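You operate a simulated robot arm through the tools that you are given. There is no shell and no other tool.

You are at the controls of a simulated two-armed robot. One attempt, no reset.

Task
Tip the spoilt sample in the yellow rim beaker and the drip cup into the red rim beaker.
Fine: empty both, put each back and leave the clear sample as it is. Spill nothing. Set down upright: what you pick out, drip cup.

It is judged by the outcome, as a careful person would: the job done as asked, and still so three seconds after it is handed in. It fails if anything else is knocked over, pushed out of place, dropped, spilled or broken.

Robot
Two 7-joint arms with two-finger parallel grippers on one trunk, on a base that moves. Base frame: it is fixed to the floor where the robot stands at the start and does not move with it; the origin is under the middle of the robot, x ahead of it, y to its left, z up. Lengths are in mm, angles in rad, forces in N, time in s.
The left shoulder is at the start at [-82, 119, 851], the right one opposite. With the tool pointing down near the work surface each hand reaches from about 100 to 540 mm from the robot's upright axis, wherever it stands, measured 20 degrees to its own side. Payload 3.43 kg a hand.
The TCP of each hand is the grasp point between the finger pads, 30 mm short of the fingertips. In the tool frame z runs along the fingers and y along their closing line. The gripper opens to 94 mm. The fingers are 28 mm wide and 10 mm thick; the gripper's body (50 by 96 mm) begins 55 mm behind the TCP.
Orientation is that of the tool frame in the base frame, as a unit quaternion [x, y, z, w]. With the fingers straight down and closing along the base's y, the tool's x points along the base's -x, its y along +y and its z along -z.

Tools
- The arms move only by the tool apply_moves. It takes "left_targets", "right_targets" or both (then of equal length, played together; a hand with none holds still); each is a list that holds one entry, the list of rows, each a list of 7 numbers: the finger opening in mm, from 0 to 94, then the shift along the tool's x, y, z in units of 30 mm (1.0 is 30 mm), then the turn, a rotation vector about the tool's x, y, z in units of 5 degrees (1.0 is 5 degrees). In form: [[[fingers, dx, dy, dz, wx, wy, wz], ...]]. A call has 1 to 20 rows; each row shifts and turns the commanded pose from where the row before left it, along the tool's axes as they then stand. A call with a number of a shift or a turn outside -1 to 1 is refused whole. Rows are played at 5 a second. More than 50 mm and 0.15 rad between two rows, or a gripper value outside its range, and nothing of the call is played. Where a pose cannot be reached the arm comes as near as it can. A force on the tool above 40 N (or 10 N above the force at the start of the call, whichever is more), or a blocked arm, ends the call early, and 0.2 s more pass. The fingers move at their own pace (about 153 mm/s each) and stop on an object; they squeeze with about 36 N. The grip force told is the motor's: it shows also when the fingers shut on nothing. Time passes only in rows, and 0.2 s behind the last, so rows that do not move let the fingers close. The reply holds the time, the measured pose of the TCP, the force on the tool along the base axes, the opening and the grip force, in the units named above and with some noise, with the torque about the TCP (base axes, N m) and any sound that the robot's microphone picked up.
- Cameras (640 x 400 px; columns grow to the right, rows downward): "scene" is now at [14.8, 29.6, 1548]; the picture's right is [0.46, -0.89, 0.00], its down [-0.75, -0.39, -0.53] and it looks along [0.47, 0.24, -0.85] (base axes); focal length 255 px, centre (320, 200). "left" rides on the left gripper at [76, -14, -102] in its tool frame; the picture's right is [0.18, 0.98, 0.00], its down [-0.75, 0.14, -0.64] and it looks along [-0.63, 0.12, 0.77] (tool axes); focal length 243 px, centre (320, 200). "right" rides on the right gripper at [76, 14, -102] in its tool frame; the picture's right is [-0.18, 0.98, 0.00], its down [-0.75, -0.14, -0.64] and it looks along [-0.63, -0.12, 0.77] (tool axes); focal length 243 px, centre (320, 200). There is no depth. A picture from a camera that has moved, and an enlarged one, comes with that camera's place and axes in the base frame and with its lens.
- snapshot(camera): a new picture of that camera. The clock stands still meanwhile.
- raise_lower(by): moves the trunk up (or, below 0, down) by that many mm; the arms and the scene camera ride with it, the base frame stays. It gives what a move gives, with no picture.
- base_move(legs): drives the robot by 1 to 6 legs, each [ahead, left, turn to the left] in mm, mm and rad, along the robot's own axes; the way and the turn of a leg run together, so that a leg with both is an arc; at most 1500 mm and 3.142 rad a leg. The arms and the cameras ride along, it lands a little off, and it stops where it bumps. It gives what a move gives.
- pan_tilt(pan, tilt): turns the head with the scene camera to pan (to the left, within 2.496 rad either way) and tilt (down, from -0.506 to 1.204), counted from straight ahead of the robot (the tilt from the chest, where the trunk bows). It gives what a move gives.
- enlarge(camera, box): a new picture of the part [left, top, right, bottom] of that camera's present view, enlarged. The clock stands still meanwhile.
- hand_in(): hands the job in; it is judged then, once.

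Places have to be worked out from the pictures, the camera data and where the tool is seen. Open the grippers and draw the arms clear of the work before you hand the job in, unless the task says otherwise.

The tools are called as name(argument=value, ...) on one line, values as JSON. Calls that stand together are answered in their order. apply_moves: Moves the arms, as the interface text tells. Its arguments: {"type":"object","properties":{"left_targets":{"type":"array"},"right_targets":{"type":"array"}},"required":[]} The other tools are called the same way: raise_lower (by) moves the trunk up or down; base_move (legs) drives the base; pan_tilt (pan, tilt) turns the head that bears the scene camera; snapshot (camera) takes a picture; enlarge (camera, box) takes an enlarged picture of a part of a camera's view; hand_in () hands the job in.

At the start:

```text
clock: 0.0
left_tool_pos: [397.1, 406.0, 918.2]
left_tool_rot: [0.0, 1.0, 0.0, 0.001]
left_ft_force: [0.5, -1.4, -0.4]
left_wrist_torque: [0.02, 0.01, 0.01]
left_finger_gap: 94.0
left_grasp_force: 0.0
right_tool_pos: [296.4, 13.6, 949.5]
right_tool_rot: [-0.001, 1.0, 0.0, -0.001]
right_ft_force: [0.3, -0.4, 0.1]
right_wrist_torque: [0.0, -0.01, -0.03]
right_finger_gap: 94.2
right_grasp_force: 0.1
trunk travel left (down, up): [-275.0, 60.0]
robot x, y, heading: [-2.3, -0.4, -0.002]
head pan, tilt (commanded): [0.48, 1.018]
```

scene: 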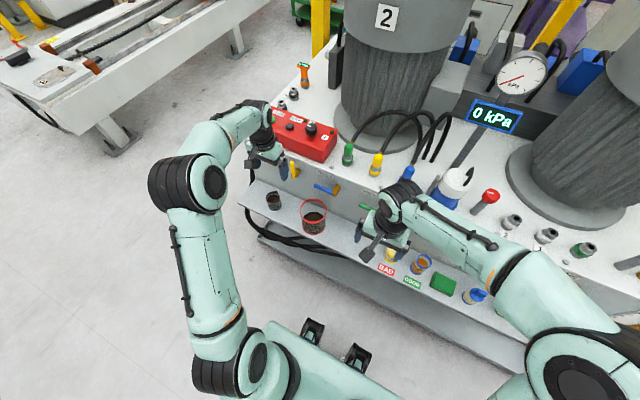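
right: 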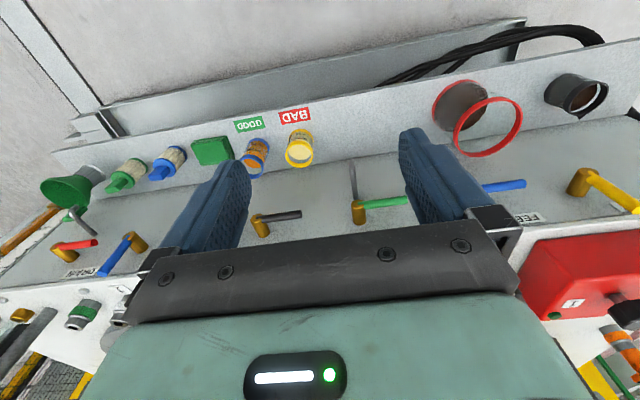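
left: 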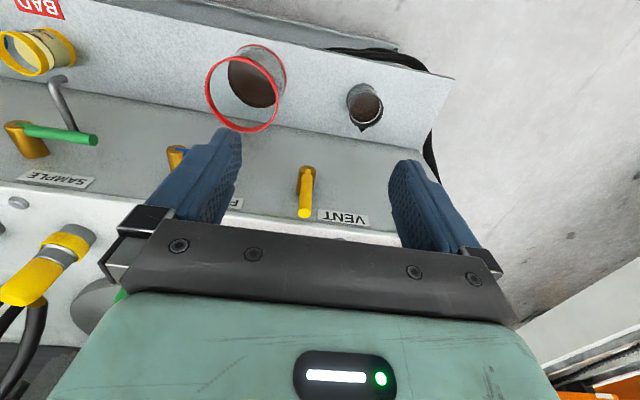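

I'll begin by looking closer at the shelf with the beakers and cup from all cameras.

enlarge(camera="scene", box=[230, 160, 390, 260])

enlarge(camera="scene", box=[350, 220, 510, 320])

enlarge(camera="left", box=[180, 20, 420, 170])

enlarge(camera="right", box=[180, 80, 420, 230])

```text
4.00 times, centred on (310, 210) of scene
camera zoom: at [14.8, 29.6, 1548.0], right [0.46, -0.89, 0.0], down [-0.75, -0.39, -0.53], along [0.47, 0.24, -0.85], focal length 1019 px, centre (360, 160)
```

zoom: 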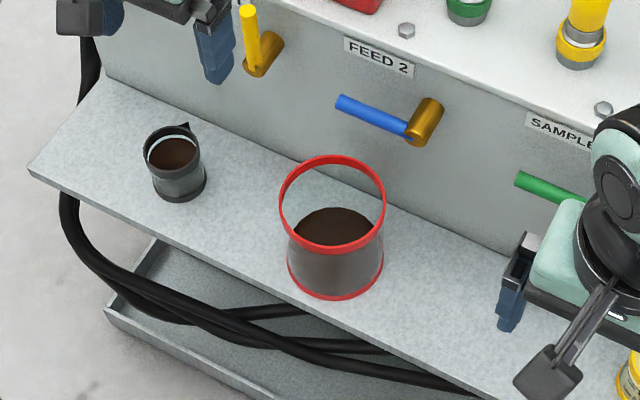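

```text
4.00 times, centred on (430, 270) of scene
camera zoom: at [14.8, 29.6, 1548.0], right [0.46, -0.89, 0.0], down [-0.75, -0.39, -0.53], along [0.47, 0.24, -0.85], focal length 1019 px, centre (-120, -80)
```

zoom: 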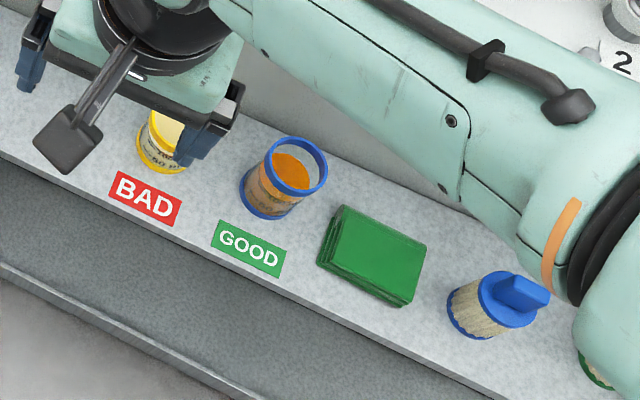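

```text
2.67 times, centred on (300, 95) of left
camera zoom: at [320.7, 394.0, 1020.6], right [-0.18, 0.98, 0.0], down [0.75, 0.14, 0.64], along [0.63, 0.12, -0.77], focal length 647 px, centre (373, 480)
```

zoom: 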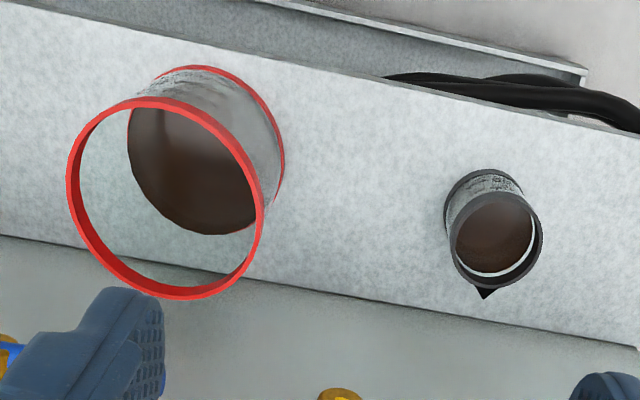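

```text
2.67 times, centred on (300, 155) of right
camera zoom: at [221.6, 26.8, 1053.9], right [0.18, 0.98, 0.0], down [0.75, -0.14, 0.64], along [0.63, -0.12, -0.77], focal length 647 px, centre (373, 320)
```

zoom: 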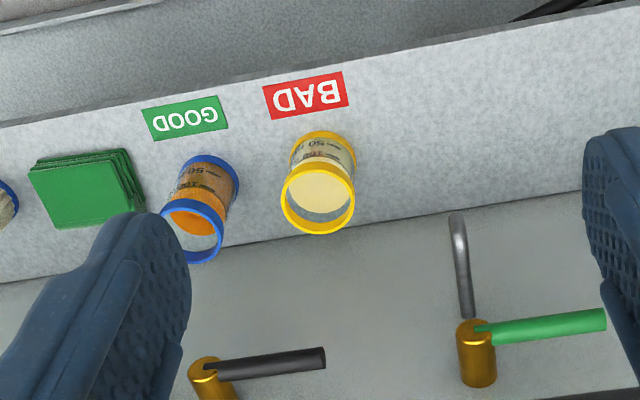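

The drip cup (black, near [463, 505]), red beaker (near [448, 287]) and yellow beaker (near [475, -72]) stand on a shelf at about z 495. I'll turn the head to see the shelf, the panel levers and my own base before planning.

pan_tilt(pan=0.0, tilt=1.2)

snapshot(camera="scene")

pan_tilt(pan=0.6, tilt=0.8)

snapshot(camera="scene")

```text
clock: 0.9
left_tool_pos: [396.8, 406.7, 917.7]
left_tool_rot: [0.0, 1.0, 0.0, 0.0]
left_ft_force: [0.5, -0.2, -0.7]
left_wrist_torque: [0.0, 0.02, 0.0]
left_finger_gap: 93.9
left_grasp_force: 0.0
right_tool_pos: [297.4, 13.7, 949.9]
right_tool_rot: [0.0, 1.0, 0.0, 0.0]
right_ft_force: [0.2, -0.7, -0.9]
right_wrist_torque: [0.0, 0.01, -0.01]
right_finger_gap: 94.2
right_grasp_force: 0.1
trunk travel left (down, up): [-275.0, 60.0]
robot x, y, heading: [-0.6, -1.4, -0.003]
head pan, tilt (commanded): [0.0, 1.201]
```

```text
taken
camera scene: at [9.9, -2.0, 1536.6], right [0.0, -1.0, 0.0], down [-0.93, 0.0, -0.36], along [0.36, 0.0, -0.93], focal length 255 px, centre (320, 200)
```

scene: 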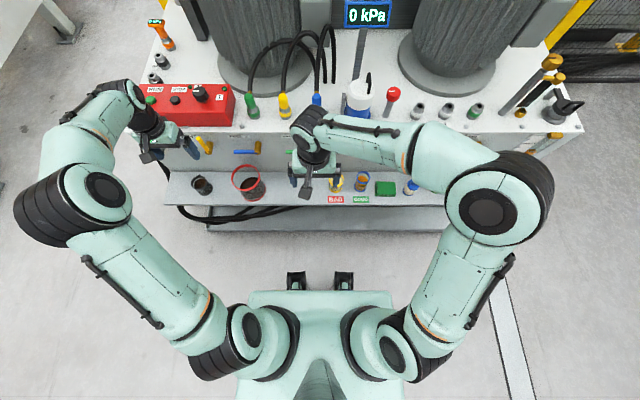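

```text
clock: 1.9
left_tool_pos: [395.0, 408.0, 918.9]
left_tool_rot: [0.0, 1.0, 0.0, 0.001]
left_ft_force: [0.0, -1.3, -0.8]
left_wrist_torque: [0.02, 0.0, -0.01]
left_finger_gap: 93.7
left_grasp_force: 0.0
right_tool_pos: [297.4, 14.2, 950.6]
right_tool_rot: [0.0, 1.0, 0.0, 0.0]
right_ft_force: [-0.1, -0.2, 0.8]
right_wrist_torque: [0.0, -0.01, 0.0]
right_finger_gap: 93.9
right_grasp_force: 0.1
trunk travel left (down, up): [-275.0, 60.0]
robot x, y, heading: [1.2, -2.3, 0.001]
head pan, tilt (commanded): [0.6, 0.799]
```

```text
taken
camera scene: at [20.6, 43.4, 1564.2], right [0.56, -0.83, 0.0], down [-0.59, -0.4, -0.7], along [0.58, 0.39, -0.72], focal length 255 px, centre (320, 200)
```

scene: 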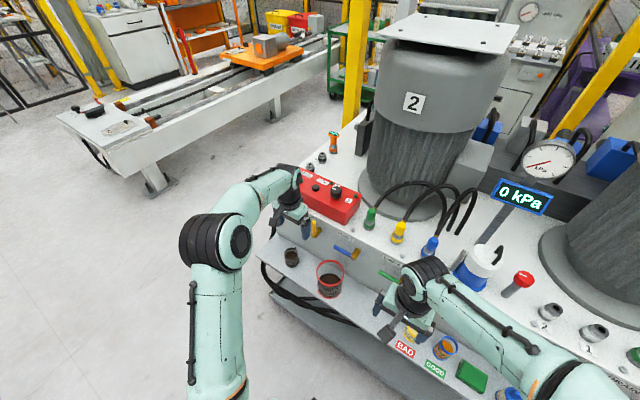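

The bench lies parallel to my y axis: shelf front edge near x≈390, panel near x≈545, console top near z≈785, and my arms are above all of it. I'll drive 200 mm to the left so that the cup suits the left arm and the yellow beaker the right arm.

base_move(legs=[[0, 200, 0]])

pan_tilt(pan=0.0, tilt=1.0)

snapshot(camera="scene")

snapshot(camera="left")

snapshot(camera="right")

```text
clock: 4.3
left_tool_pos: [397.8, 608.4, 918.6]
left_tool_rot: [0.001, 1.0, 0.001, 0.0]
left_ft_force: [0.1, -0.6, -0.6]
left_wrist_torque: [-0.02, -0.01, 0.01]
left_finger_gap: 93.9
left_grasp_force: 0.1
right_tool_pos: [297.0, 214.2, 951.2]
right_tool_rot: [0.001, 1.0, 0.0, 0.001]
right_ft_force: [-0.3, -0.3, -0.6]
right_wrist_torque: [0.01, 0.01, 0.01]
right_finger_gap: 94.4
right_grasp_force: 0.1
trunk travel left (down, up): [-275.0, 60.0]
robot x, y, heading: [-0.2, 201.2, -0.004]
head pan, tilt (commanded): [0.6, 0.799]
```

```text
clock: 5.3
left_tool_pos: [398.6, 608.2, 919.0]
left_tool_rot: [0.001, 1.0, -0.001, 0.0]
left_ft_force: [-0.1, 0.3, 0.6]
left_wrist_torque: [0.02, -0.02, -0.01]
left_finger_gap: 93.6
left_grasp_force: 0.2
right_tool_pos: [297.2, 213.9, 950.1]
right_tool_rot: [0.001, 1.0, 0.0, 0.0]
right_ft_force: [0.0, -0.3, -0.6]
right_wrist_torque: [0.02, 0.01, 0.01]
right_finger_gap: 93.9
right_grasp_force: 0.1
trunk travel left (down, up): [-275.0, 60.0]
robot x, y, heading: [-0.9, 200.7, 0.002]
head pan, tilt (commanded): [0.0, 1.0]
```

```text
taken
camera scene: at [23.8, 199.4, 1549.2], right [0.0, -1.0, 0.0], down [-0.84, 0.0, -0.54], along [0.54, 0.0, -0.84], focal length 255 px, centre (320, 200)
```

scene: 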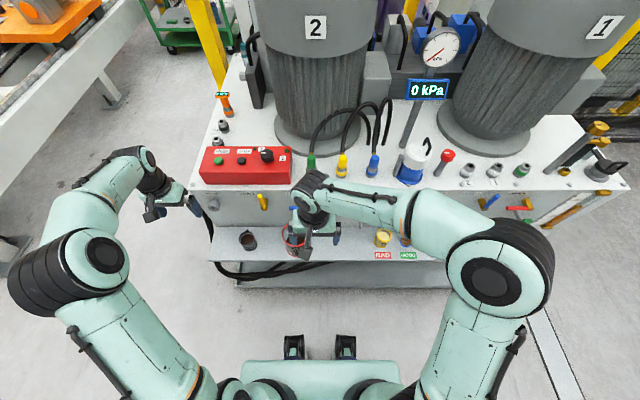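

```text
taken
camera left: at [321.4, 594.9, 1020.5], right [-0.18, 0.98, 0.0], down [0.75, 0.14, 0.64], along [0.63, 0.12, -0.77], focal length 243 px, centre (320, 200)
```

left: 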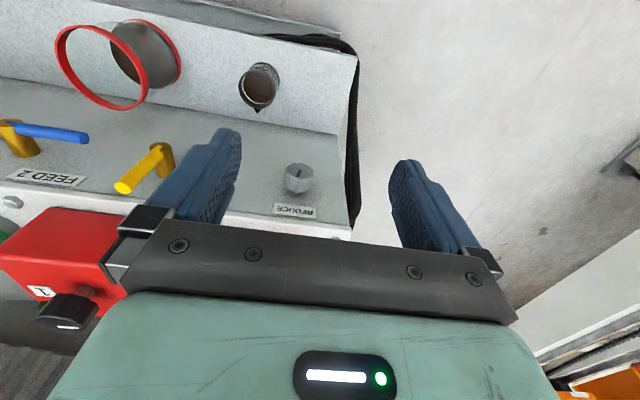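

```text
taken
camera right: at [221.8, 227.9, 1053.9], right [0.19, 0.98, 0.0], down [0.75, -0.14, 0.64], along [0.63, -0.12, -0.77], focal length 243 px, centre (320, 200)
```

right: 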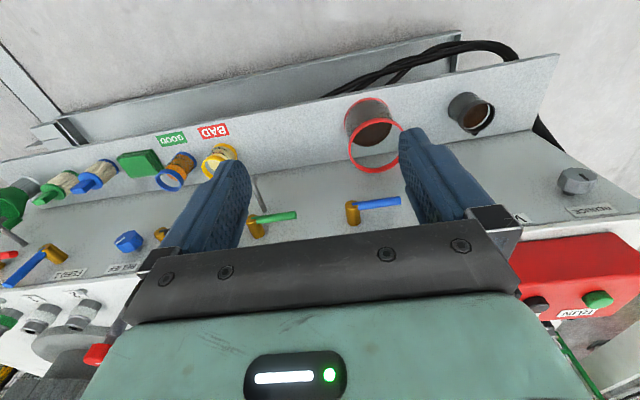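

The right hand hides the red beaker from the head camera. I'll swing the right hand back and to the right, clear of the shelf, then lower the trunk.

apply_moves(right_targets=[[[94, 0.22, -0.98, 0, 0, 0, 0], [94, 0.22, -0.98, 0, 0, 0, 0], [94, 0.22, -0.98, 0, 0, 0, 0], [94, 0.22, -0.98, 0, 0, 0, 0], [94, 0.22, -0.98, 0, 0, 0, 0], [94, 0.22, -0.98, 0, 0, 0, 0], [94, 0.22, -0.98, 0, 0, 0, 0], [94, 0.22, -0.98, 0, 0, 0, 0], [94, 0.22, -0.98, 0, 0, 0, 0], [94, 0.22, -0.98, 0, 0, 0, 0], [94, 0.22, -0.98, 0, 0, 0, 0], [94, 0.22, -0.98, 0, 0, 0, 0]]])

raise_lower(by=-120)

snapshot(camera="scene")

```text
clock: 7.9
left_tool_pos: [397.8, 608.1, 918.1]
left_tool_rot: [0.001, 1.0, 0.0, 0.0]
left_ft_force: [-0.4, -0.2, -0.3]
left_wrist_torque: [0.03, 0.01, -0.01]
left_finger_gap: 94.0
left_grasp_force: 0.0
right_tool_pos: [217.6, -138.4, 950.5]
right_tool_rot: [0.001, 1.0, -0.001, 0.0]
right_ft_force: [-0.6, 0.1, 0.5]
right_wrist_torque: [0.01, 0.01, -0.01]
right_finger_gap: 93.6
right_grasp_force: 0.1
trunk travel left (down, up): [-275.0, 60.0]
robot x, y, heading: [-5.4, 203.2, -0.001]
head pan, tilt (commanded): [0.0, 1.0]
```

```text
clock: 9.4
left_tool_pos: [398.6, 607.5, 798.9]
left_tool_rot: [0.001, 1.0, 0.0, 0.001]
left_ft_force: [-0.2, -0.2, -0.4]
left_wrist_torque: [0.0, 0.0, 0.01]
left_finger_gap: 94.1
left_grasp_force: 0.0
right_tool_pos: [216.8, -138.0, 829.6]
right_tool_rot: [0.001, 1.0, 0.0, 0.0]
right_ft_force: [0.3, -0.8, 0.2]
right_wrist_torque: [-0.01, -0.03, 0.0]
right_finger_gap: 94.3
right_grasp_force: 0.1
trunk travel left (down, up): [-155.0, 180.0]
robot x, y, heading: [2.8, 200.3, 0.004]
head pan, tilt (commanded): [0.0, 1.0]
```

```text
taken
camera scene: at [30.8, 199.2, 1429.8], right [0.0, -1.0, 0.0], down [-0.84, 0.0, -0.54], along [0.54, 0.0, -0.84], focal length 255 px, centre (320, 200)
```

scene: 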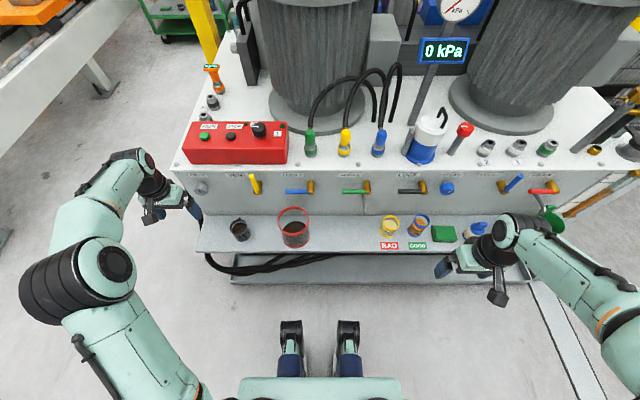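

Now the shelf is fully visible. I'll enlarge around the cup and red beaker, around the yellow beaker, and the lever row.

enlarge(camera="scene", box=[190, 160, 350, 260])

enlarge(camera="scene", box=[340, 170, 500, 270])

enlarge(camera="scene", box=[250, 270, 390, 358])

snapshot(camera="left")

snapshot(camera="right")

```text
4.00 times, centred on (270, 210) of scene
camera zoom: at [30.8, 199.2, 1429.8], right [0.0, -1.0, 0.0], down [-0.84, 0.0, -0.54], along [0.54, 0.0, -0.84], focal length 1019 px, centre (520, 160)
```

zoom: 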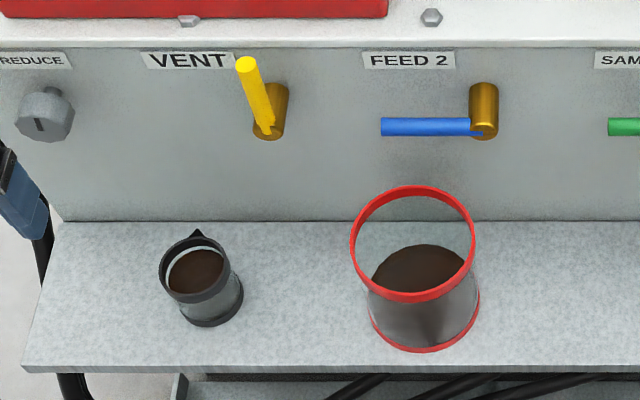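

```text
4.00 times, centred on (420, 220) of scene
camera zoom: at [30.8, 199.2, 1429.8], right [0.0, -1.0, 0.0], down [-0.84, 0.0, -0.54], along [0.54, 0.0, -0.84], focal length 1019 px, centre (-80, 120)
```

zoom: 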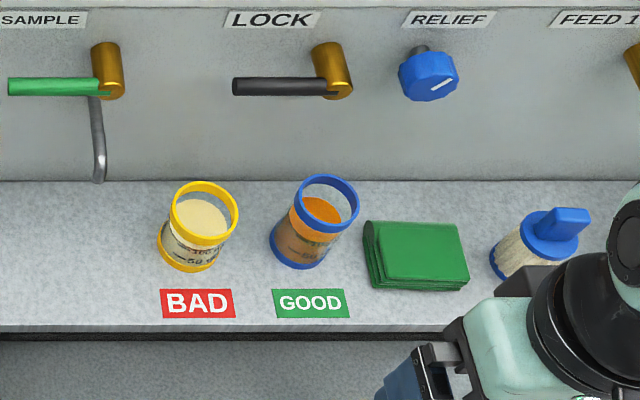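

```text
4.55 times, centred on (320, 314) of scene
camera zoom: at [30.8, 199.2, 1429.8], right [0.0, -1.0, 0.0], down [-0.84, 0.0, -0.54], along [0.54, 0.0, -0.84], focal length 1158 px, centre (320, -318)
```

zoom: 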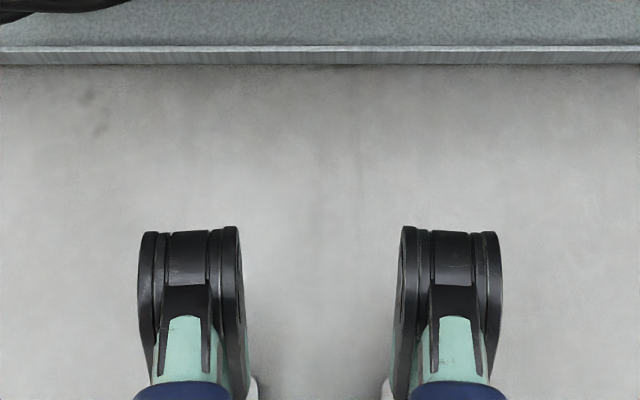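

```text
taken
camera left: at [321.5, 594.8, 900.8], right [-0.18, 0.98, 0.0], down [0.75, 0.14, 0.64], along [0.63, 0.12, -0.77], focal length 243 px, centre (320, 200)
```

left: 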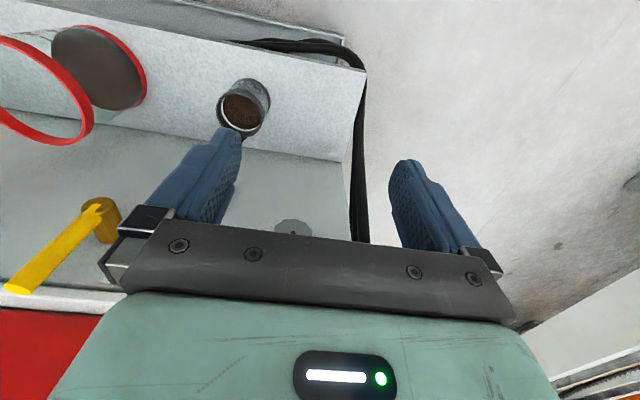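

```text
taken
camera right: at [142.2, -124.9, 934.1], right [0.19, 0.98, 0.0], down [0.75, -0.14, 0.64], along [0.63, -0.12, -0.77], focal length 243 px, centre (320, 200)
```

right: 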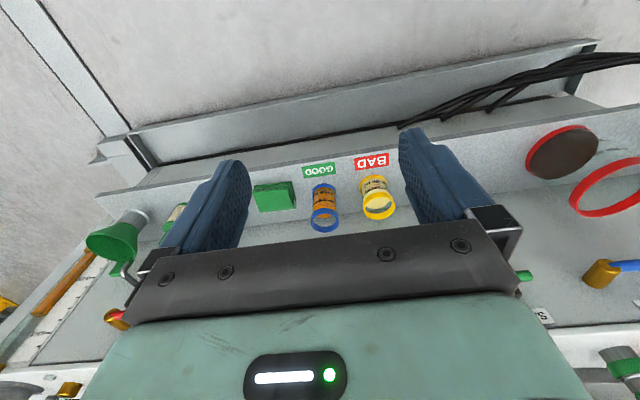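

Triangulating from the new views: shelf z≈495, panel x≈552, levers out to about x 500 at z≈730; drip cup ≈[464, 508], 60 mm tall, 64–72 mm wide; red beaker ≈[458, 295], rim z≈621, 113 mm wide; yellow ≈[480, −73], about 66 mm tall, 66 mm wide; blue (clear, stays) ≈[484, −182]. I'll bring the right hand to in front of the yellow beaker, above the shelf, and pitch it to point forward and 20° down.

apply_moves(right_targets=[[[94, -0.74, 0.36, 0.4, 0, 0, 0], [94, -0.74, 0.36, 0.4, 0, 0, 0], [94, -0.74, 0.36, 0.4, 0, 0, 0], [94, -0.74, 0.36, 0.4, 0, 0, 0], [94, -0.74, 0.36, 0.4, 0, 0, 0], [94, -0.74, 0.36, 0.4, 0, 0, 0], [94, 0, 0, 0, 0, -1, 0], [94, 0, 0, 0, 0, -1, 0], [94, 0, 0, 0, 0, -1, 0], [94, 0, 0, 0, 0, -1, 0], [94, 0, 0, 0, 0, -1, 0], [94, 0, 0, 0, 0, -1, 0], [94, 0, 0, 0, 0, -1, 0], [94, 0, 0, 0, 0, -1, 0], [94, 0, 0, 0, 0, -1, 0], [94, 0, 0, 0, 0, -1, 0], [94, 0, 0, 0, 0, -1, 0], [94, 0, 0, 0, 0, -1, 0], [94, 0, 0, 0, 0, -1, 0], [94, 0, 0, 0, 0, -1, 0]]])

snapshot(camera="scene")

snapshot(camera="right")

```text
clock: 13.6
left_tool_pos: [398.4, 608.4, 799.0]
left_tool_rot: [0.001, 1.0, 0.0, 0.0]
left_ft_force: [-0.2, 0.2, -0.5]
left_wrist_torque: [-0.03, 0.0, 0.02]
left_finger_gap: 94.0
left_grasp_force: 0.1
right_tool_pos: [346.4, -80.8, 750.0]
right_tool_rot: [-0.001, 0.87, -0.019, 0.492]
right_ft_force: [-0.1, 0.4, 0.0]
right_wrist_torque: [0.01, -0.01, -0.01]
right_finger_gap: 93.9
right_grasp_force: 0.0
right hand out of reach, approached as far as the arm can: row 13, 14, 16
trunk travel left (down, up): [-155.0, 180.0]
robot x, y, heading: [2.0, 203.3, 0.003]
head pan, tilt (commanded): [0.0, 1.0]
```

```text
taken
camera scene: at [30.3, 198.3, 1429.8], right [0.0, -1.0, 0.0], down [-0.84, 0.0, -0.54], along [0.54, 0.0, -0.84], focal length 255 px, centre (320, 200)
```

scene: 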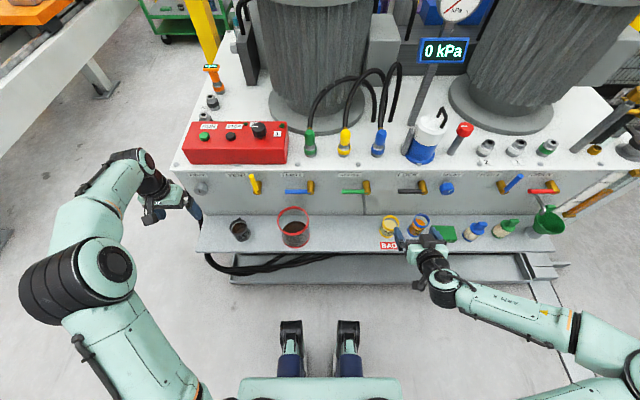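

```text
taken
camera right: at [220.5, -64.5, 738.2], right [0.11, 0.99, 0.13], down [-0.17, -0.11, 0.98], along [0.98, -0.13, 0.15], focal length 243 px, centre (320, 200)
```

right: 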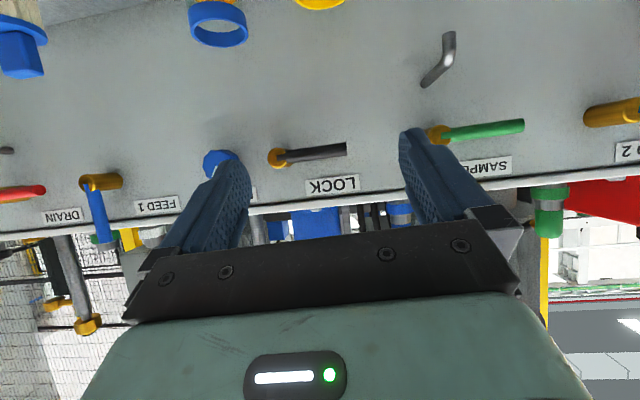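

The hand pitched to about 31° below horizontal, then the wrist neared its limit because the arm is folded. I'll drive back 120 mm so the arm can stretch more, then reach forward again and pitch up to about 20°.

base_move(legs=[[-120, 0, 0]])

apply_moves(right_targets=[[[94, -0.5, 0.25, 0.85, 0, 0, 0], [94, -0.5, 0.0, 0.85, 0, 0, 0], [94, -0.5, 0.0, 0.85, 0, 0, 0], [94, -0.5, 0.0, 0.85, 0, 0, 0], [94, 0, 0, 0, 0, -1, 0], [94, 0, 0, 0, 0, -1, 0], [94, 0, 0, 0, 0, 0, 0]]])

snapshot(camera="scene")

```text
clock: 14.8
left_tool_pos: [279.5, 608.5, 798.1]
left_tool_rot: [0.001, 1.0, 0.0, 0.001]
left_ft_force: [0.6, 0.2, -0.2]
left_wrist_torque: [0.01, 0.01, -0.06]
left_finger_gap: 93.8
left_grasp_force: 0.1
right_tool_pos: [227.1, -79.0, 750.3]
right_tool_rot: [-0.002, 0.871, -0.017, 0.492]
right_ft_force: [-0.5, 0.0, 1.1]
right_wrist_torque: [0.03, -0.01, 0.0]
right_finger_gap: 93.9
right_grasp_force: 0.0
trunk travel left (down, up): [-155.0, 180.0]
robot x, y, heading: [-116.8, 198.6, -0.0]
head pan, tilt (commanded): [0.0, 1.0]
```

```text
clock: 16.4
left_tool_pos: [279.1, 609.8, 797.9]
left_tool_rot: [0.0, 1.0, 0.0, 0.0]
left_ft_force: [-0.1, 0.2, 0.7]
left_wrist_torque: [-0.01, 0.03, 0.01]
left_finger_gap: 94.2
left_grasp_force: 0.0
right_tool_pos: [347.3, -72.6, 749.6]
right_tool_rot: [-0.003, 0.824, -0.018, 0.566]
right_ft_force: [0.2, -0.9, 0.1]
right_wrist_torque: [-0.01, -0.02, 0.03]
right_finger_gap: 93.9
right_grasp_force: 0.0
trunk travel left (down, up): [-155.0, 180.0]
robot x, y, heading: [-117.1, 200.9, 0.003]
head pan, tilt (commanded): [0.0, 1.0]
```

```text
taken
camera scene: at [-87.6, 199.7, 1429.8], right [0.0, -1.0, 0.0], down [-0.84, 0.0, -0.54], along [0.54, 0.0, -0.84], focal length 255 px, centre (320, 200)
```

scene: 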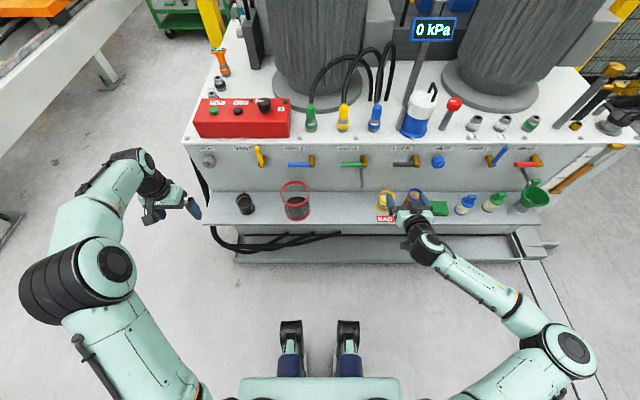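

Pitch is now about 21° with the arm comfortably extended. With the hand still empty I'll test the pouring motion: shift to y≈265 in front of the red beaker (x 347, well short of it, z 750) and roll about the forward axis.

apply_moves(right_targets=[[[94, 0, 0.94, 0, 0, 0, 0], [94, 0, 0.94, 0, 0, 0, 0], [94, 0, 0.94, 0, 0, 0, 0], [94, 0, 0.94, 0, 0, 0, 0], [94, 0, 0.94, 0, 0, 0, 0], [94, 0, 0.94, 0, 0, 0, 0], [94, 0, 0.94, 0, 0, 0, 0], [94, 0, 0.94, 0, 0, 0, 0], [94, 0, 0.94, 0, 0, 0, 0], [94, 0, 0.94, 0, 0, 0, 0], [94, 0, 0.94, 0, 0, 0, 0], [94, 0, 0.94, 0, 0, 0, 0], [94, 0, 0, 0, 0, 0, 0]]])

apply_moves(right_targets=[[[94, 0, 0, 0, 0.36, 0, -0.93], [94, 0, 0, 0, 0.36, 0, -0.93], [94, 0, 0, 0, 0.36, 0, -0.93], [94, 0, 0, 0, 0.36, 0, -0.93], [94, 0, 0, 0, 0.36, 0, -0.93], [94, 0, 0, 0, 0.36, 0, -0.93], [94, 0, 0, 0, 0.36, 0, -0.93], [94, 0, 0, 0, 0.36, 0, -0.93], [94, 0, 0, 0, 0.36, 0, -0.93], [94, 0, 0, 0, 0.36, 0, -0.93], [94, 0, 0, 0, 0.36, 0, -0.93], [94, 0, 0, 0, 0.36, 0, -0.93], [94, 0, 0, 0, 0.36, 0, -0.93], [94, 0, 0, 0, 0.36, 0, -0.93], [94, 0, 0, 0, 0.36, 0, -0.93], [94, 0, 0, 0, 0.36, 0, -0.93], [94, 0, 0, 0, 0.36, 0, -0.93], [94, 0, 0, 0, 0.36, 0, -0.93]]])

snapshot(camera="scene")

```text
clock: 19.2
left_tool_pos: [278.6, 608.7, 797.5]
left_tool_rot: [0.001, 1.0, 0.0, 0.0]
left_ft_force: [0.1, -0.2, 0.4]
left_wrist_torque: [-0.01, 0.04, 0.0]
left_finger_gap: 94.0
left_grasp_force: 0.1
right_tool_pos: [348.0, -45.1, 746.1]
right_tool_rot: [-0.003, 0.825, -0.018, 0.565]
right_ft_force: [0.8, 0.2, -0.6]
right_wrist_torque: [0.04, 0.04, 0.01]
right_finger_gap: 94.1
right_grasp_force: 0.0
right hand out of reach, approached as far as the arm can: row 2, 3, 4, 5, 6, 7, 8, 9, 10, 11, 12
trunk travel left (down, up): [-155.0, 180.0]
robot x, y, heading: [-118.6, 204.5, 0.0]
head pan, tilt (commanded): [0.0, 1.0]
```

```text
clock: 23.0
left_tool_pos: [280.2, 607.4, 798.2]
left_tool_rot: [0.0, 1.0, 0.001, 0.0]
left_ft_force: [-0.4, -0.5, -0.8]
left_wrist_torque: [0.05, 0.01, 0.01]
left_finger_gap: 94.1
left_grasp_force: 0.0
right_tool_pos: [271.1, -286.9, 815.8]
right_tool_rot: [-0.388, 0.592, -0.57, 0.416]
right_ft_force: [0.2, -0.2, -0.4]
right_wrist_torque: [0.01, 0.04, -0.01]
right_finger_gap: 93.9
right_grasp_force: 0.0
right hand out of reach, approached as far as the arm can: row 1, 2, 3, 4, 5, 6, 7, 8, 9, 10, 11, 12, 13, 14, 15, 16, 17, 18
trunk travel left (down, up): [-155.0, 180.0]
robot x, y, heading: [-118.5, 199.2, 0.004]
head pan, tilt (commanded): [0.0, 1.0]
```

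```text
taken
camera scene: at [-87.7, 199.3, 1429.8], right [0.0, -1.0, 0.0], down [-0.84, 0.0, -0.54], along [0.54, 0.0, -0.84], focal length 255 px, centre (320, 200)
```

scene: 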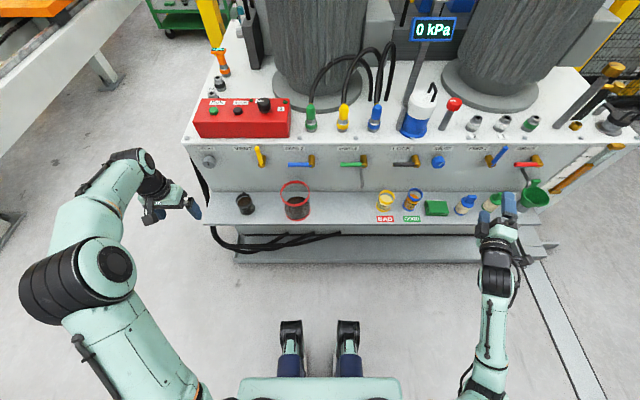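

Useful test: with the elbow out to the right, pointing straight ahead near the middle is at the wrist's limit, so the arm slid away. I'll undo the roll, and instead test with the right hand yawed toward the left (pointing forward-left), which suits the forearm.

apply_moves(right_targets=[[[94, 0, 0, 0, -0.36, 0, 0.93], [94, 0, 0, 0, -0.36, 0, 0.93], [94, 0, 0, 0, -0.36, 0, 0.93], [94, 0, 0, 0, -0.36, 0, 0.93], [94, 0, 0, 0, -0.36, 0, 0.93], [94, 0, 0, 0, -0.36, 0, 0.93], [94, 0, 0, 0, -0.36, 0, 0.93], [94, 0, 0, 0, -0.36, 0, 0.93], [94, 0, 0, 0, -0.36, 0, 0.93], [94, 0, 0, 0, -0.36, 0, 0.93], [94, 0, 0, 0, -0.36, 0, 0.93], [94, 0, 0, 0, -0.36, 0, 0.93], [94, 0, 0, 0, -0.36, 0, 0.93], [94, 0, 0, 0, -0.36, 0, 0.93], [94, 0, 0, 0, -0.36, 0, 0.93], [94, 0, 0, 0, -0.36, 0, 0.93], [94, 0, 0, 0, -0.36, 0, 0.93], [94, 0, 0, 0, -0.36, 0, 0.93]]])

apply_moves(right_targets=[[[94, 0.036, 0.933, 0.371, -0.93, 0, -0.36], [94, 0.008, 0.901, 0.446, -0.93, 0, -0.36], [94, -0.02, 0.861, 0.518, -0.93, 0, -0.36], [94, -0.046, 0.815, 0.586, -0.93, 0, -0.36], [94, -0.071, 0.763, 0.65, -0.93, 0, -0.36], [94, -0.094, 0.705, 0.71, -0.93, 0, -0.36], [94, -0.115, 0.642, 0.765, -0.93, 0, -0.36], [94, -0.134, 0.573, 0.815, -0.93, 0, -0.36], [94, -0.151, 0.501, 0.859, -0.93, 0, -0.36], [94, -0.165, 0.424, 0.896, -0.93, 0, -0.36], [94, -0.177, 0.345, 0.928, -0.93, 0, -0.36], [94, -0.186, 0.262, 0.952, -0.93, 0, -0.36], [94, 0, 0, 0, 0, 0, 0]]])

snapshot(camera="scene")

```text
clock: 26.8
left_tool_pos: [278.8, 608.7, 798.1]
left_tool_rot: [0.001, 1.0, 0.0, 0.0]
left_ft_force: [0.4, 0.0, 0.2]
left_wrist_torque: [0.0, 0.02, -0.02]
left_finger_gap: 93.9
left_grasp_force: 0.0
right_tool_pos: [270.6, -287.8, 816.8]
right_tool_rot: [0.012, 0.82, 0.02, 0.572]
right_ft_force: [0.1, 0.8, 1.1]
right_wrist_torque: [0.02, 0.03, -0.01]
right_finger_gap: 94.0
right_grasp_force: 0.0
trunk travel left (down, up): [-155.0, 180.0]
robot x, y, heading: [-119.3, 202.5, 0.002]
head pan, tilt (commanded): [0.0, 1.0]
```

```text
clock: 29.6
left_tool_pos: [279.5, 608.9, 798.7]
left_tool_rot: [0.001, 1.0, 0.0, 0.0]
left_ft_force: [-0.6, -0.6, 0.3]
left_wrist_torque: [-0.03, -0.04, -0.01]
left_finger_gap: 94.2
left_grasp_force: 0.0
right_tool_pos: [390.8, 51.9, 772.7]
right_tool_rot: [-0.404, 0.703, 0.295, 0.505]
right_ft_force: [-0.6, 0.6, -0.3]
right_wrist_torque: [0.01, 0.0, 0.02]
right_finger_gap: 93.9
right_grasp_force: 0.1
trunk travel left (down, up): [-155.0, 180.0]
robot x, y, heading: [-120.6, 201.1, -0.001]
head pan, tilt (commanded): [0.0, 1.0]
```

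```text
taken
camera scene: at [-87.9, 199.2, 1429.8], right [0.0, -1.0, 0.0], down [-0.84, 0.0, -0.54], along [0.54, 0.0, -0.84], focal length 255 px, centre (320, 200)
```

scene: 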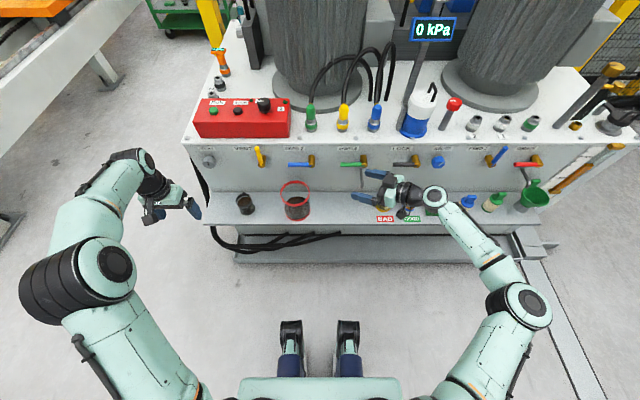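

That pose is fully reachable (yaw 60°, pitch 18°). I'll continue to the pour spot beside/above the red beaker (z 772, well above its rim) and test the roll with the mouth direction toward the right-front.

apply_moves(right_targets=[[[94, -0.262, 0.478, 0.788, 0, 0, 0], [94, -0.262, 0.478, 0.788, 0, 0, 0], [94, -0.262, 0.478, 0.788, 0, 0, 0], [94, -0.262, 0.478, 0.788, 0, 0, 0], [94, -0.262, 0.478, 0.788, 0, 0, 0], [94, -0.262, 0.478, 0.788, 0, 0, 0], [94, -0.262, 0.478, 0.788, 0, 0, 0], [94, -0.262, 0.478, 0.788, 0, 0, 0], [94, -0.262, 0.478, 0.788, 0, 0, 0], [94, 0, 0, 0, 0, 0, 0]]])

apply_moves(right_targets=[[[94, 0, 0, 0, -0.316, 0, 0.949], [94, 0, 0, 0, -0.316, 0, 0.949], [94, 0, 0, 0, -0.316, 0, 0.949], [94, 0, 0, 0, -0.316, 0, 0.949], [94, 0, 0, 0, -0.316, 0, 0.949], [94, 0, 0, 0, -0.316, 0, 0.949], [94, 0, 0, 0, -0.316, 0, 0.949], [94, 0, 0, 0, -0.316, 0, 0.949]]])

snapshot(camera="scene")

```text
clock: 31.8
left_tool_pos: [278.8, 607.7, 798.2]
left_tool_rot: [0.001, 1.0, 0.0, 0.001]
left_ft_force: [-0.2, -1.1, -0.2]
left_wrist_torque: [0.0, 0.0, -0.02]
left_finger_gap: 93.9
left_grasp_force: 0.1
right_tool_pos: [392.4, 310.4, 773.9]
right_tool_rot: [-0.404, 0.704, 0.294, 0.505]
right_ft_force: [-0.5, 0.1, -0.3]
right_wrist_torque: [0.05, -0.01, 0.03]
right_finger_gap: 94.1
right_grasp_force: 0.0
trunk travel left (down, up): [-155.0, 180.0]
robot x, y, heading: [-116.7, 201.6, 0.005]
head pan, tilt (commanded): [0.0, 1.0]
```

```text
clock: 33.6
left_tool_pos: [278.6, 608.2, 798.2]
left_tool_rot: [0.001, 1.0, 0.0, 0.0]
left_ft_force: [0.1, 0.0, -0.8]
left_wrist_torque: [-0.01, 0.01, 0.0]
left_finger_gap: 94.1
left_grasp_force: 0.1
right_tool_pos: [391.2, 309.4, 774.3]
right_tool_rot: [-0.206, 0.76, 0.518, 0.334]
right_ft_force: [0.3, 0.3, -0.8]
right_wrist_torque: [0.03, 0.02, -0.03]
right_finger_gap: 94.0
right_grasp_force: 0.1
trunk travel left (down, up): [-155.0, 180.0]
robot x, y, heading: [-117.3, 201.6, -0.002]
head pan, tilt (commanded): [0.0, 1.0]
```

```text
taken
camera scene: at [-87.6, 199.4, 1429.8], right [0.0, -1.0, 0.0], down [-0.84, 0.0, -0.54], along [0.54, 0.0, -0.84], focal length 255 px, centre (320, 200)
```

scene: 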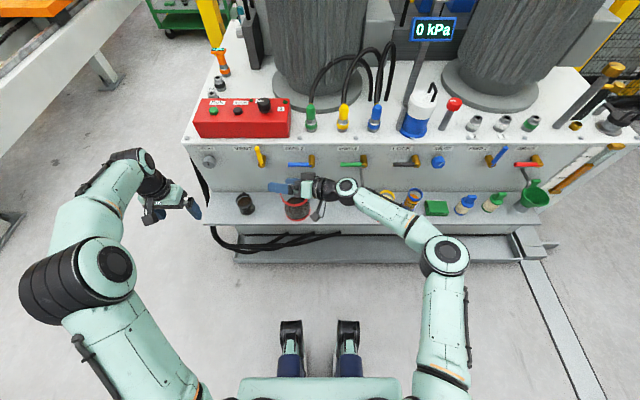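

Roll of 40° is reached exactly. I continue the test roll toward 120° in smaller groups.

apply_moves(right_targets=[[[94, 0, 0, 0, -0.316, 0, 0.949], [94, 0, 0, 0, -0.316, 0, 0.949], [94, 0, 0, 0, -0.316, 0, 0.949], [94, 0, 0, 0, -0.316, 0, 0.949], [94, 0, 0, 0, -0.316, 0, 0.949], [94, 0, 0, 0, -0.316, 0, 0.949], [94, 0, 0, 0, -0.316, 0, 0.949], [94, 0, 0, 0, -0.316, 0, 0.949]]])

apply_moves(right_targets=[[[94, 0, 0, 0, -0.316, 0, 0.949], [94, 0, 0, 0, -0.316, 0, 0.949], [94, 0, 0, 0, -0.316, 0, 0.949], [94, 0, 0, 0, -0.316, 0, 0.949], [94, 0, 0, 0, -0.316, 0, 0.949], [94, 0, 0, 0, -0.316, 0, 0.949], [94, 0, 0, 0, -0.316, 0, 0.949], [94, 0, 0, 0, -0.316, 0, 0.949]]])

snapshot(camera="scene")

```text
clock: 35.4
left_tool_pos: [278.9, 609.9, 798.6]
left_tool_rot: [0.001, 1.0, 0.0, 0.0]
left_ft_force: [-0.2, 0.5, 0.8]
left_wrist_torque: [0.0, 0.02, 0.0]
left_finger_gap: 94.0
left_grasp_force: 0.1
right_tool_pos: [391.8, 310.3, 775.1]
right_tool_rot: [0.018, 0.725, 0.677, 0.125]
right_ft_force: [-1.2, 0.3, 0.1]
right_wrist_torque: [0.0, -0.02, 0.02]
right_finger_gap: 93.9
right_grasp_force: 0.1
trunk travel left (down, up): [-155.0, 180.0]
robot x, y, heading: [-120.8, 199.8, 0.001]
head pan, tilt (commanded): [0.0, 1.0]
```

```text
clock: 37.2
left_tool_pos: [279.5, 608.7, 798.5]
left_tool_rot: [0.001, 1.0, 0.0, 0.0]
left_ft_force: [0.1, -0.7, -0.1]
left_wrist_torque: [-0.01, 0.02, -0.02]
left_finger_gap: 94.1
left_grasp_force: 0.1
right_tool_pos: [391.4, 310.5, 772.9]
right_tool_rot: [0.239, 0.602, 0.755, -0.101]
right_ft_force: [0.3, -0.4, 0.3]
right_wrist_torque: [0.05, -0.01, -0.01]
right_finger_gap: 94.0
right_grasp_force: 0.0
trunk travel left (down, up): [-155.0, 180.0]
robot x, y, heading: [-117.0, 197.4, 0.002]
head pan, tilt (commanded): [0.0, 1.0]
```

```text
taken
camera scene: at [-87.7, 199.4, 1429.8], right [0.0, -1.0, 0.0], down [-0.84, 0.0, -0.54], along [0.54, 0.0, -0.84], focal length 255 px, centre (320, 200)
```

scene: 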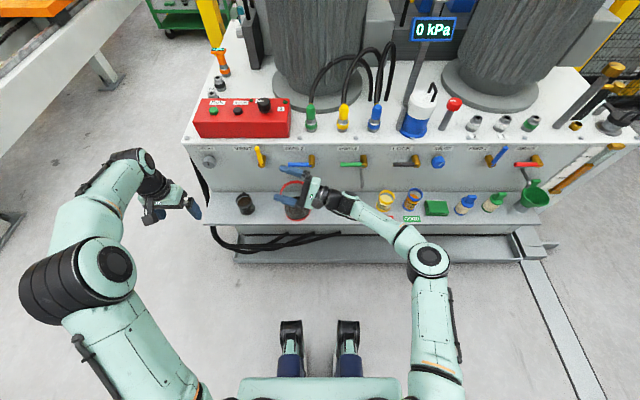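

120° is fully reached at the same place. I'll check 20° more as a margin, then look from the right camera.

apply_moves(right_targets=[[[94, 0, 0, 0, -0.316, 0, 0.949], [94, 0, 0, 0, -0.316, 0, 0.949], [94, 0, 0, 0, -0.316, 0, 0.949], [94, 0, 0, 0, -0.316, 0, 0.949]]])

snapshot(camera="right")

enlarge(camera="scene", box=[220, 140, 380, 240])

```text
clock: 38.2
left_tool_pos: [278.5, 609.2, 799.6]
left_tool_rot: [0.001, 1.0, 0.0, -0.001]
left_ft_force: [0.7, 0.1, 0.6]
left_wrist_torque: [-0.02, 0.0, 0.03]
left_finger_gap: 94.1
left_grasp_force: 0.0
right_tool_pos: [392.3, 310.3, 774.7]
right_tool_rot: [0.341, 0.512, 0.76, -0.212]
right_ft_force: [0.1, 0.5, 0.9]
right_wrist_torque: [0.01, 0.0, 0.04]
right_finger_gap: 94.3
right_grasp_force: 0.1
trunk travel left (down, up): [-155.0, 180.0]
robot x, y, heading: [-119.9, 203.9, 0.001]
head pan, tilt (commanded): [0.0, 1.0]
```

```text
taken
camera right: at [319.6, 211.3, 815.3], right [0.78, -0.38, 0.49], down [0.22, -0.56, -0.8], along [0.58, 0.74, -0.35], focal length 243 px, centre (320, 200)
```

right: 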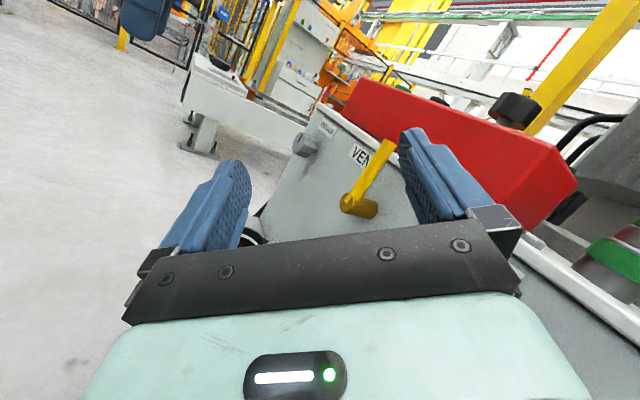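

```text
4.00 times, centred on (300, 190) of scene
camera zoom: at [-87.7, 199.4, 1429.8], right [0.0, -1.0, 0.0], down [-0.84, 0.0, -0.54], along [0.54, 0.0, -0.84], focal length 1019 px, centre (400, 240)
```

zoom: 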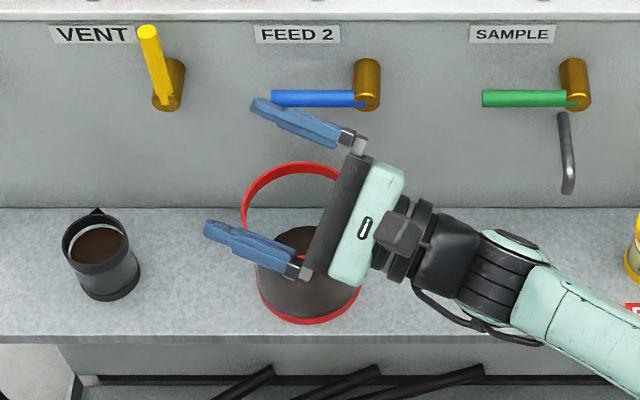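

Even 140° is reachable, so this pour geometry works. I'll undo the roll, retreat to the right along the same way, and come to the front of the yellow beaker with a yaw of about 10°.

apply_moves(right_targets=[[[94, 0, 0, 0, 0.316, 0, -0.949], [94, 0, 0, 0, 0.316, 0, -0.949], [94, 0, 0, 0, 0.316, 0, -0.949], [94, 0, 0, 0, 0.316, 0, -0.949], [94, 0, 0, 0, 0.316, 0, -0.949], [94, 0, 0, 0, 0.316, 0, -0.949], [94, 0, 0, 0, 0.316, 0, -0.949], [94, 0, 0, 0, 0.316, 0, -0.949], [94, 0, 0, 0, 0.316, 0, -0.949], [94, 0, 0, 0, 0.316, 0, -0.949], [94, 0, 0, 0, 0.316, 0, -0.949], [94, 0, 0, 0, 0.316, 0, -0.949], [94, 0, 0, 0, 0.316, 0, -0.949], [94, 0, 0, 0, 0.316, 0, -0.949], [94, 0, 0, 0, 0.316, 0, -0.949], [94, 0, 0, 0, 0.316, 0, -0.949], [94, 0, 0, 0, 0.316, 0, -0.949], [94, 0, 0, 0, 0.316, 0, -0.949], [94, 0, 0, 0, 0.316, 0, -0.949], [94, 0, 0, 0, 0.316, 0, -0.949]]])

apply_moves(right_targets=[[[94, 0, 0, 0, 0.316, 0, -0.949], [94, 0, 0, 0, 0.316, 0, -0.949], [94, 0, 0, 0, 0.316, 0, -0.949], [94, 0, 0, 0, 0.316, 0, -0.949], [94, 0, 0, 0, 0.316, 0, -0.949], [94, 0, 0, 0, 0.316, 0, -0.949], [94, 0, 0, 0, 0.316, 0, -0.949], [94, 0, 0, 0, 0.316, 0, -0.949], [94, 0.262, -0.478, -0.788, 0, 0, 0], [94, 0.262, -0.478, -0.788, 0, 0, 0], [94, 0.262, -0.478, -0.788, 0, 0, 0], [94, 0.262, -0.478, -0.788, 0, 0, 0], [94, 0.262, -0.478, -0.788, 0, 0, 0], [94, 0.262, -0.478, -0.788, 0, 0, 0], [94, 0.262, -0.478, -0.788, 0, 0, 0], [94, 0.262, -0.478, -0.788, 0, 0, 0], [94, 0.262, -0.478, -0.788, 0, 0, 0]]])

apply_moves(right_targets=[[[94, 0.27, -0.078, -0.284, 0.949, 0, 0.316], [94, 0.268, -0.109, -0.277, 0.949, 0, 0.316], [94, 0.264, -0.139, -0.266, 0.949, 0, 0.316], [94, 0.26, -0.167, -0.254, 0.949, 0, 0.316], [94, 0.255, -0.195, -0.239, 0.949, 0, 0.316], [94, 0.249, -0.221, -0.222, 0.949, 0, 0.316], [94, 0.243, -0.245, -0.202, 0.949, 0, 0.316], [94, 0.236, -0.268, -0.181, 0.949, 0, 0.316], [94, 0.228, -0.288, -0.158, 0.949, 0, 0.316], [94, 0.22, -0.306, -0.133, 0.949, 0, 0.316], [94, 0, 0, 0, 0, 0, 0]]])

snapshot(camera="scene")

```text
clock: 42.4
left_tool_pos: [278.9, 608.8, 798.1]
left_tool_rot: [0.001, 1.0, 0.0, 0.001]
left_ft_force: [1.5, -1.1, 0.5]
left_wrist_torque: [-0.03, 0.02, 0.02]
left_finger_gap: 94.3
left_grasp_force: 0.0
right_tool_pos: [391.3, 309.9, 773.8]
right_tool_rot: [-0.205, 0.76, 0.517, 0.336]
right_ft_force: [0.4, 0.4, 0.2]
right_wrist_torque: [0.0, 0.0, 0.0]
right_finger_gap: 93.9
right_grasp_force: 0.1
trunk travel left (down, up): [-155.0, 180.0]
robot x, y, heading: [-118.6, 201.8, -0.002]
head pan, tilt (commanded): [0.0, 1.0]
```

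```text
clock: 46.0
left_tool_pos: [279.0, 607.8, 798.9]
left_tool_rot: [0.001, 1.0, 0.0, 0.0]
left_ft_force: [0.3, -0.1, -1.4]
left_wrist_torque: [0.03, -0.03, 0.05]
left_finger_gap: 94.0
left_grasp_force: 0.0
right_tool_pos: [390.6, 50.5, 772.0]
right_tool_rot: [-0.404, 0.704, 0.294, 0.505]
right_ft_force: [-0.3, 0.2, -0.1]
right_wrist_torque: [-0.03, -0.01, 0.01]
right_finger_gap: 94.0
right_grasp_force: 0.1
trunk travel left (down, up): [-155.0, 180.0]
robot x, y, heading: [-116.7, 201.9, -0.003]
head pan, tilt (commanded): [0.0, 1.0]
```

```text
clock: 48.4
left_tool_pos: [277.2, 608.8, 798.3]
left_tool_rot: [0.0, 1.0, -0.001, -0.001]
left_ft_force: [0.0, 0.6, -0.1]
left_wrist_torque: [0.0, 0.0, 0.01]
left_finger_gap: 93.9
left_grasp_force: 0.0
right_tool_pos: [357.2, -52.5, 722.7]
right_tool_rot: [-0.069, 0.81, 0.052, 0.581]
right_ft_force: [0.2, 0.5, -0.1]
right_wrist_torque: [0.0, 0.01, -0.03]
right_finger_gap: 94.0
right_grasp_force: 0.1
trunk travel left (down, up): [-155.0, 180.0]
robot x, y, heading: [-121.5, 200.6, 0.003]
head pan, tilt (commanded): [0.0, 1.0]
```

```text
taken
camera scene: at [-87.7, 199.3, 1429.8], right [0.0, -1.0, 0.0], down [-0.84, 0.0, -0.54], along [0.54, 0.0, -0.84], focal length 255 px, centre (320, 200)
```

scene: 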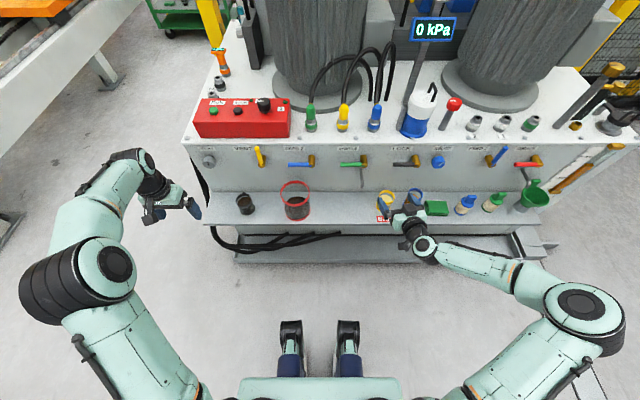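

The hand now points at yaw 10°, pitch 19° in front of the yellow beaker, still 200 mm above the shelf. I'll enlarge the scene to refine the yellow and blue beakers' places from this second head position.

enlarge(camera="scene", box=[350, 160, 470, 235])

enlarge(camera="scene", box=[220, 160, 340, 235])

snapshot(camera="right")

```text
5.33 times, centred on (410, 198) of scene
camera zoom: at [-87.7, 199.3, 1429.8], right [0.0, -1.0, 0.0], down [-0.84, 0.0, -0.54], along [0.54, 0.0, -0.84], focal length 1358 px, centre (-160, 213)
```

zoom: 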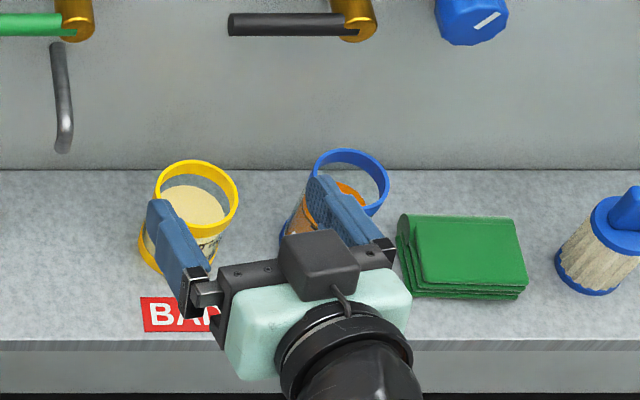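

```text
5.33 times, centred on (280, 198) of scene
camera zoom: at [-87.7, 199.3, 1429.8], right [0.0, -1.0, 0.0], down [-0.84, 0.0, -0.54], along [0.54, 0.0, -0.84], focal length 1358 px, centre (533, 213)
```

zoom: 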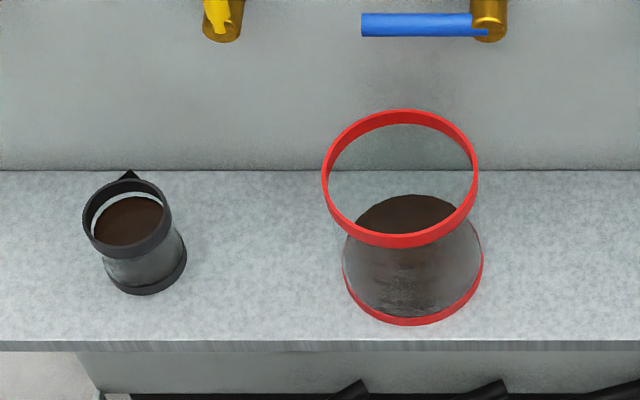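

```text
taken
camera right: at [236.5, -60.1, 684.7], right [-0.11, 0.98, 0.18], down [-0.34, -0.21, 0.92], along [0.94, 0.04, 0.35], focal length 243 px, centre (320, 200)
```

right: 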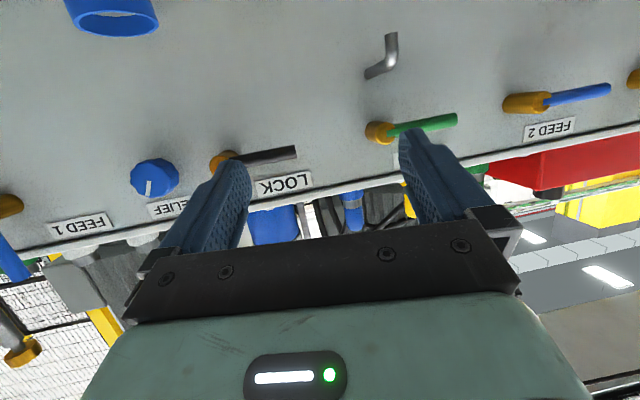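

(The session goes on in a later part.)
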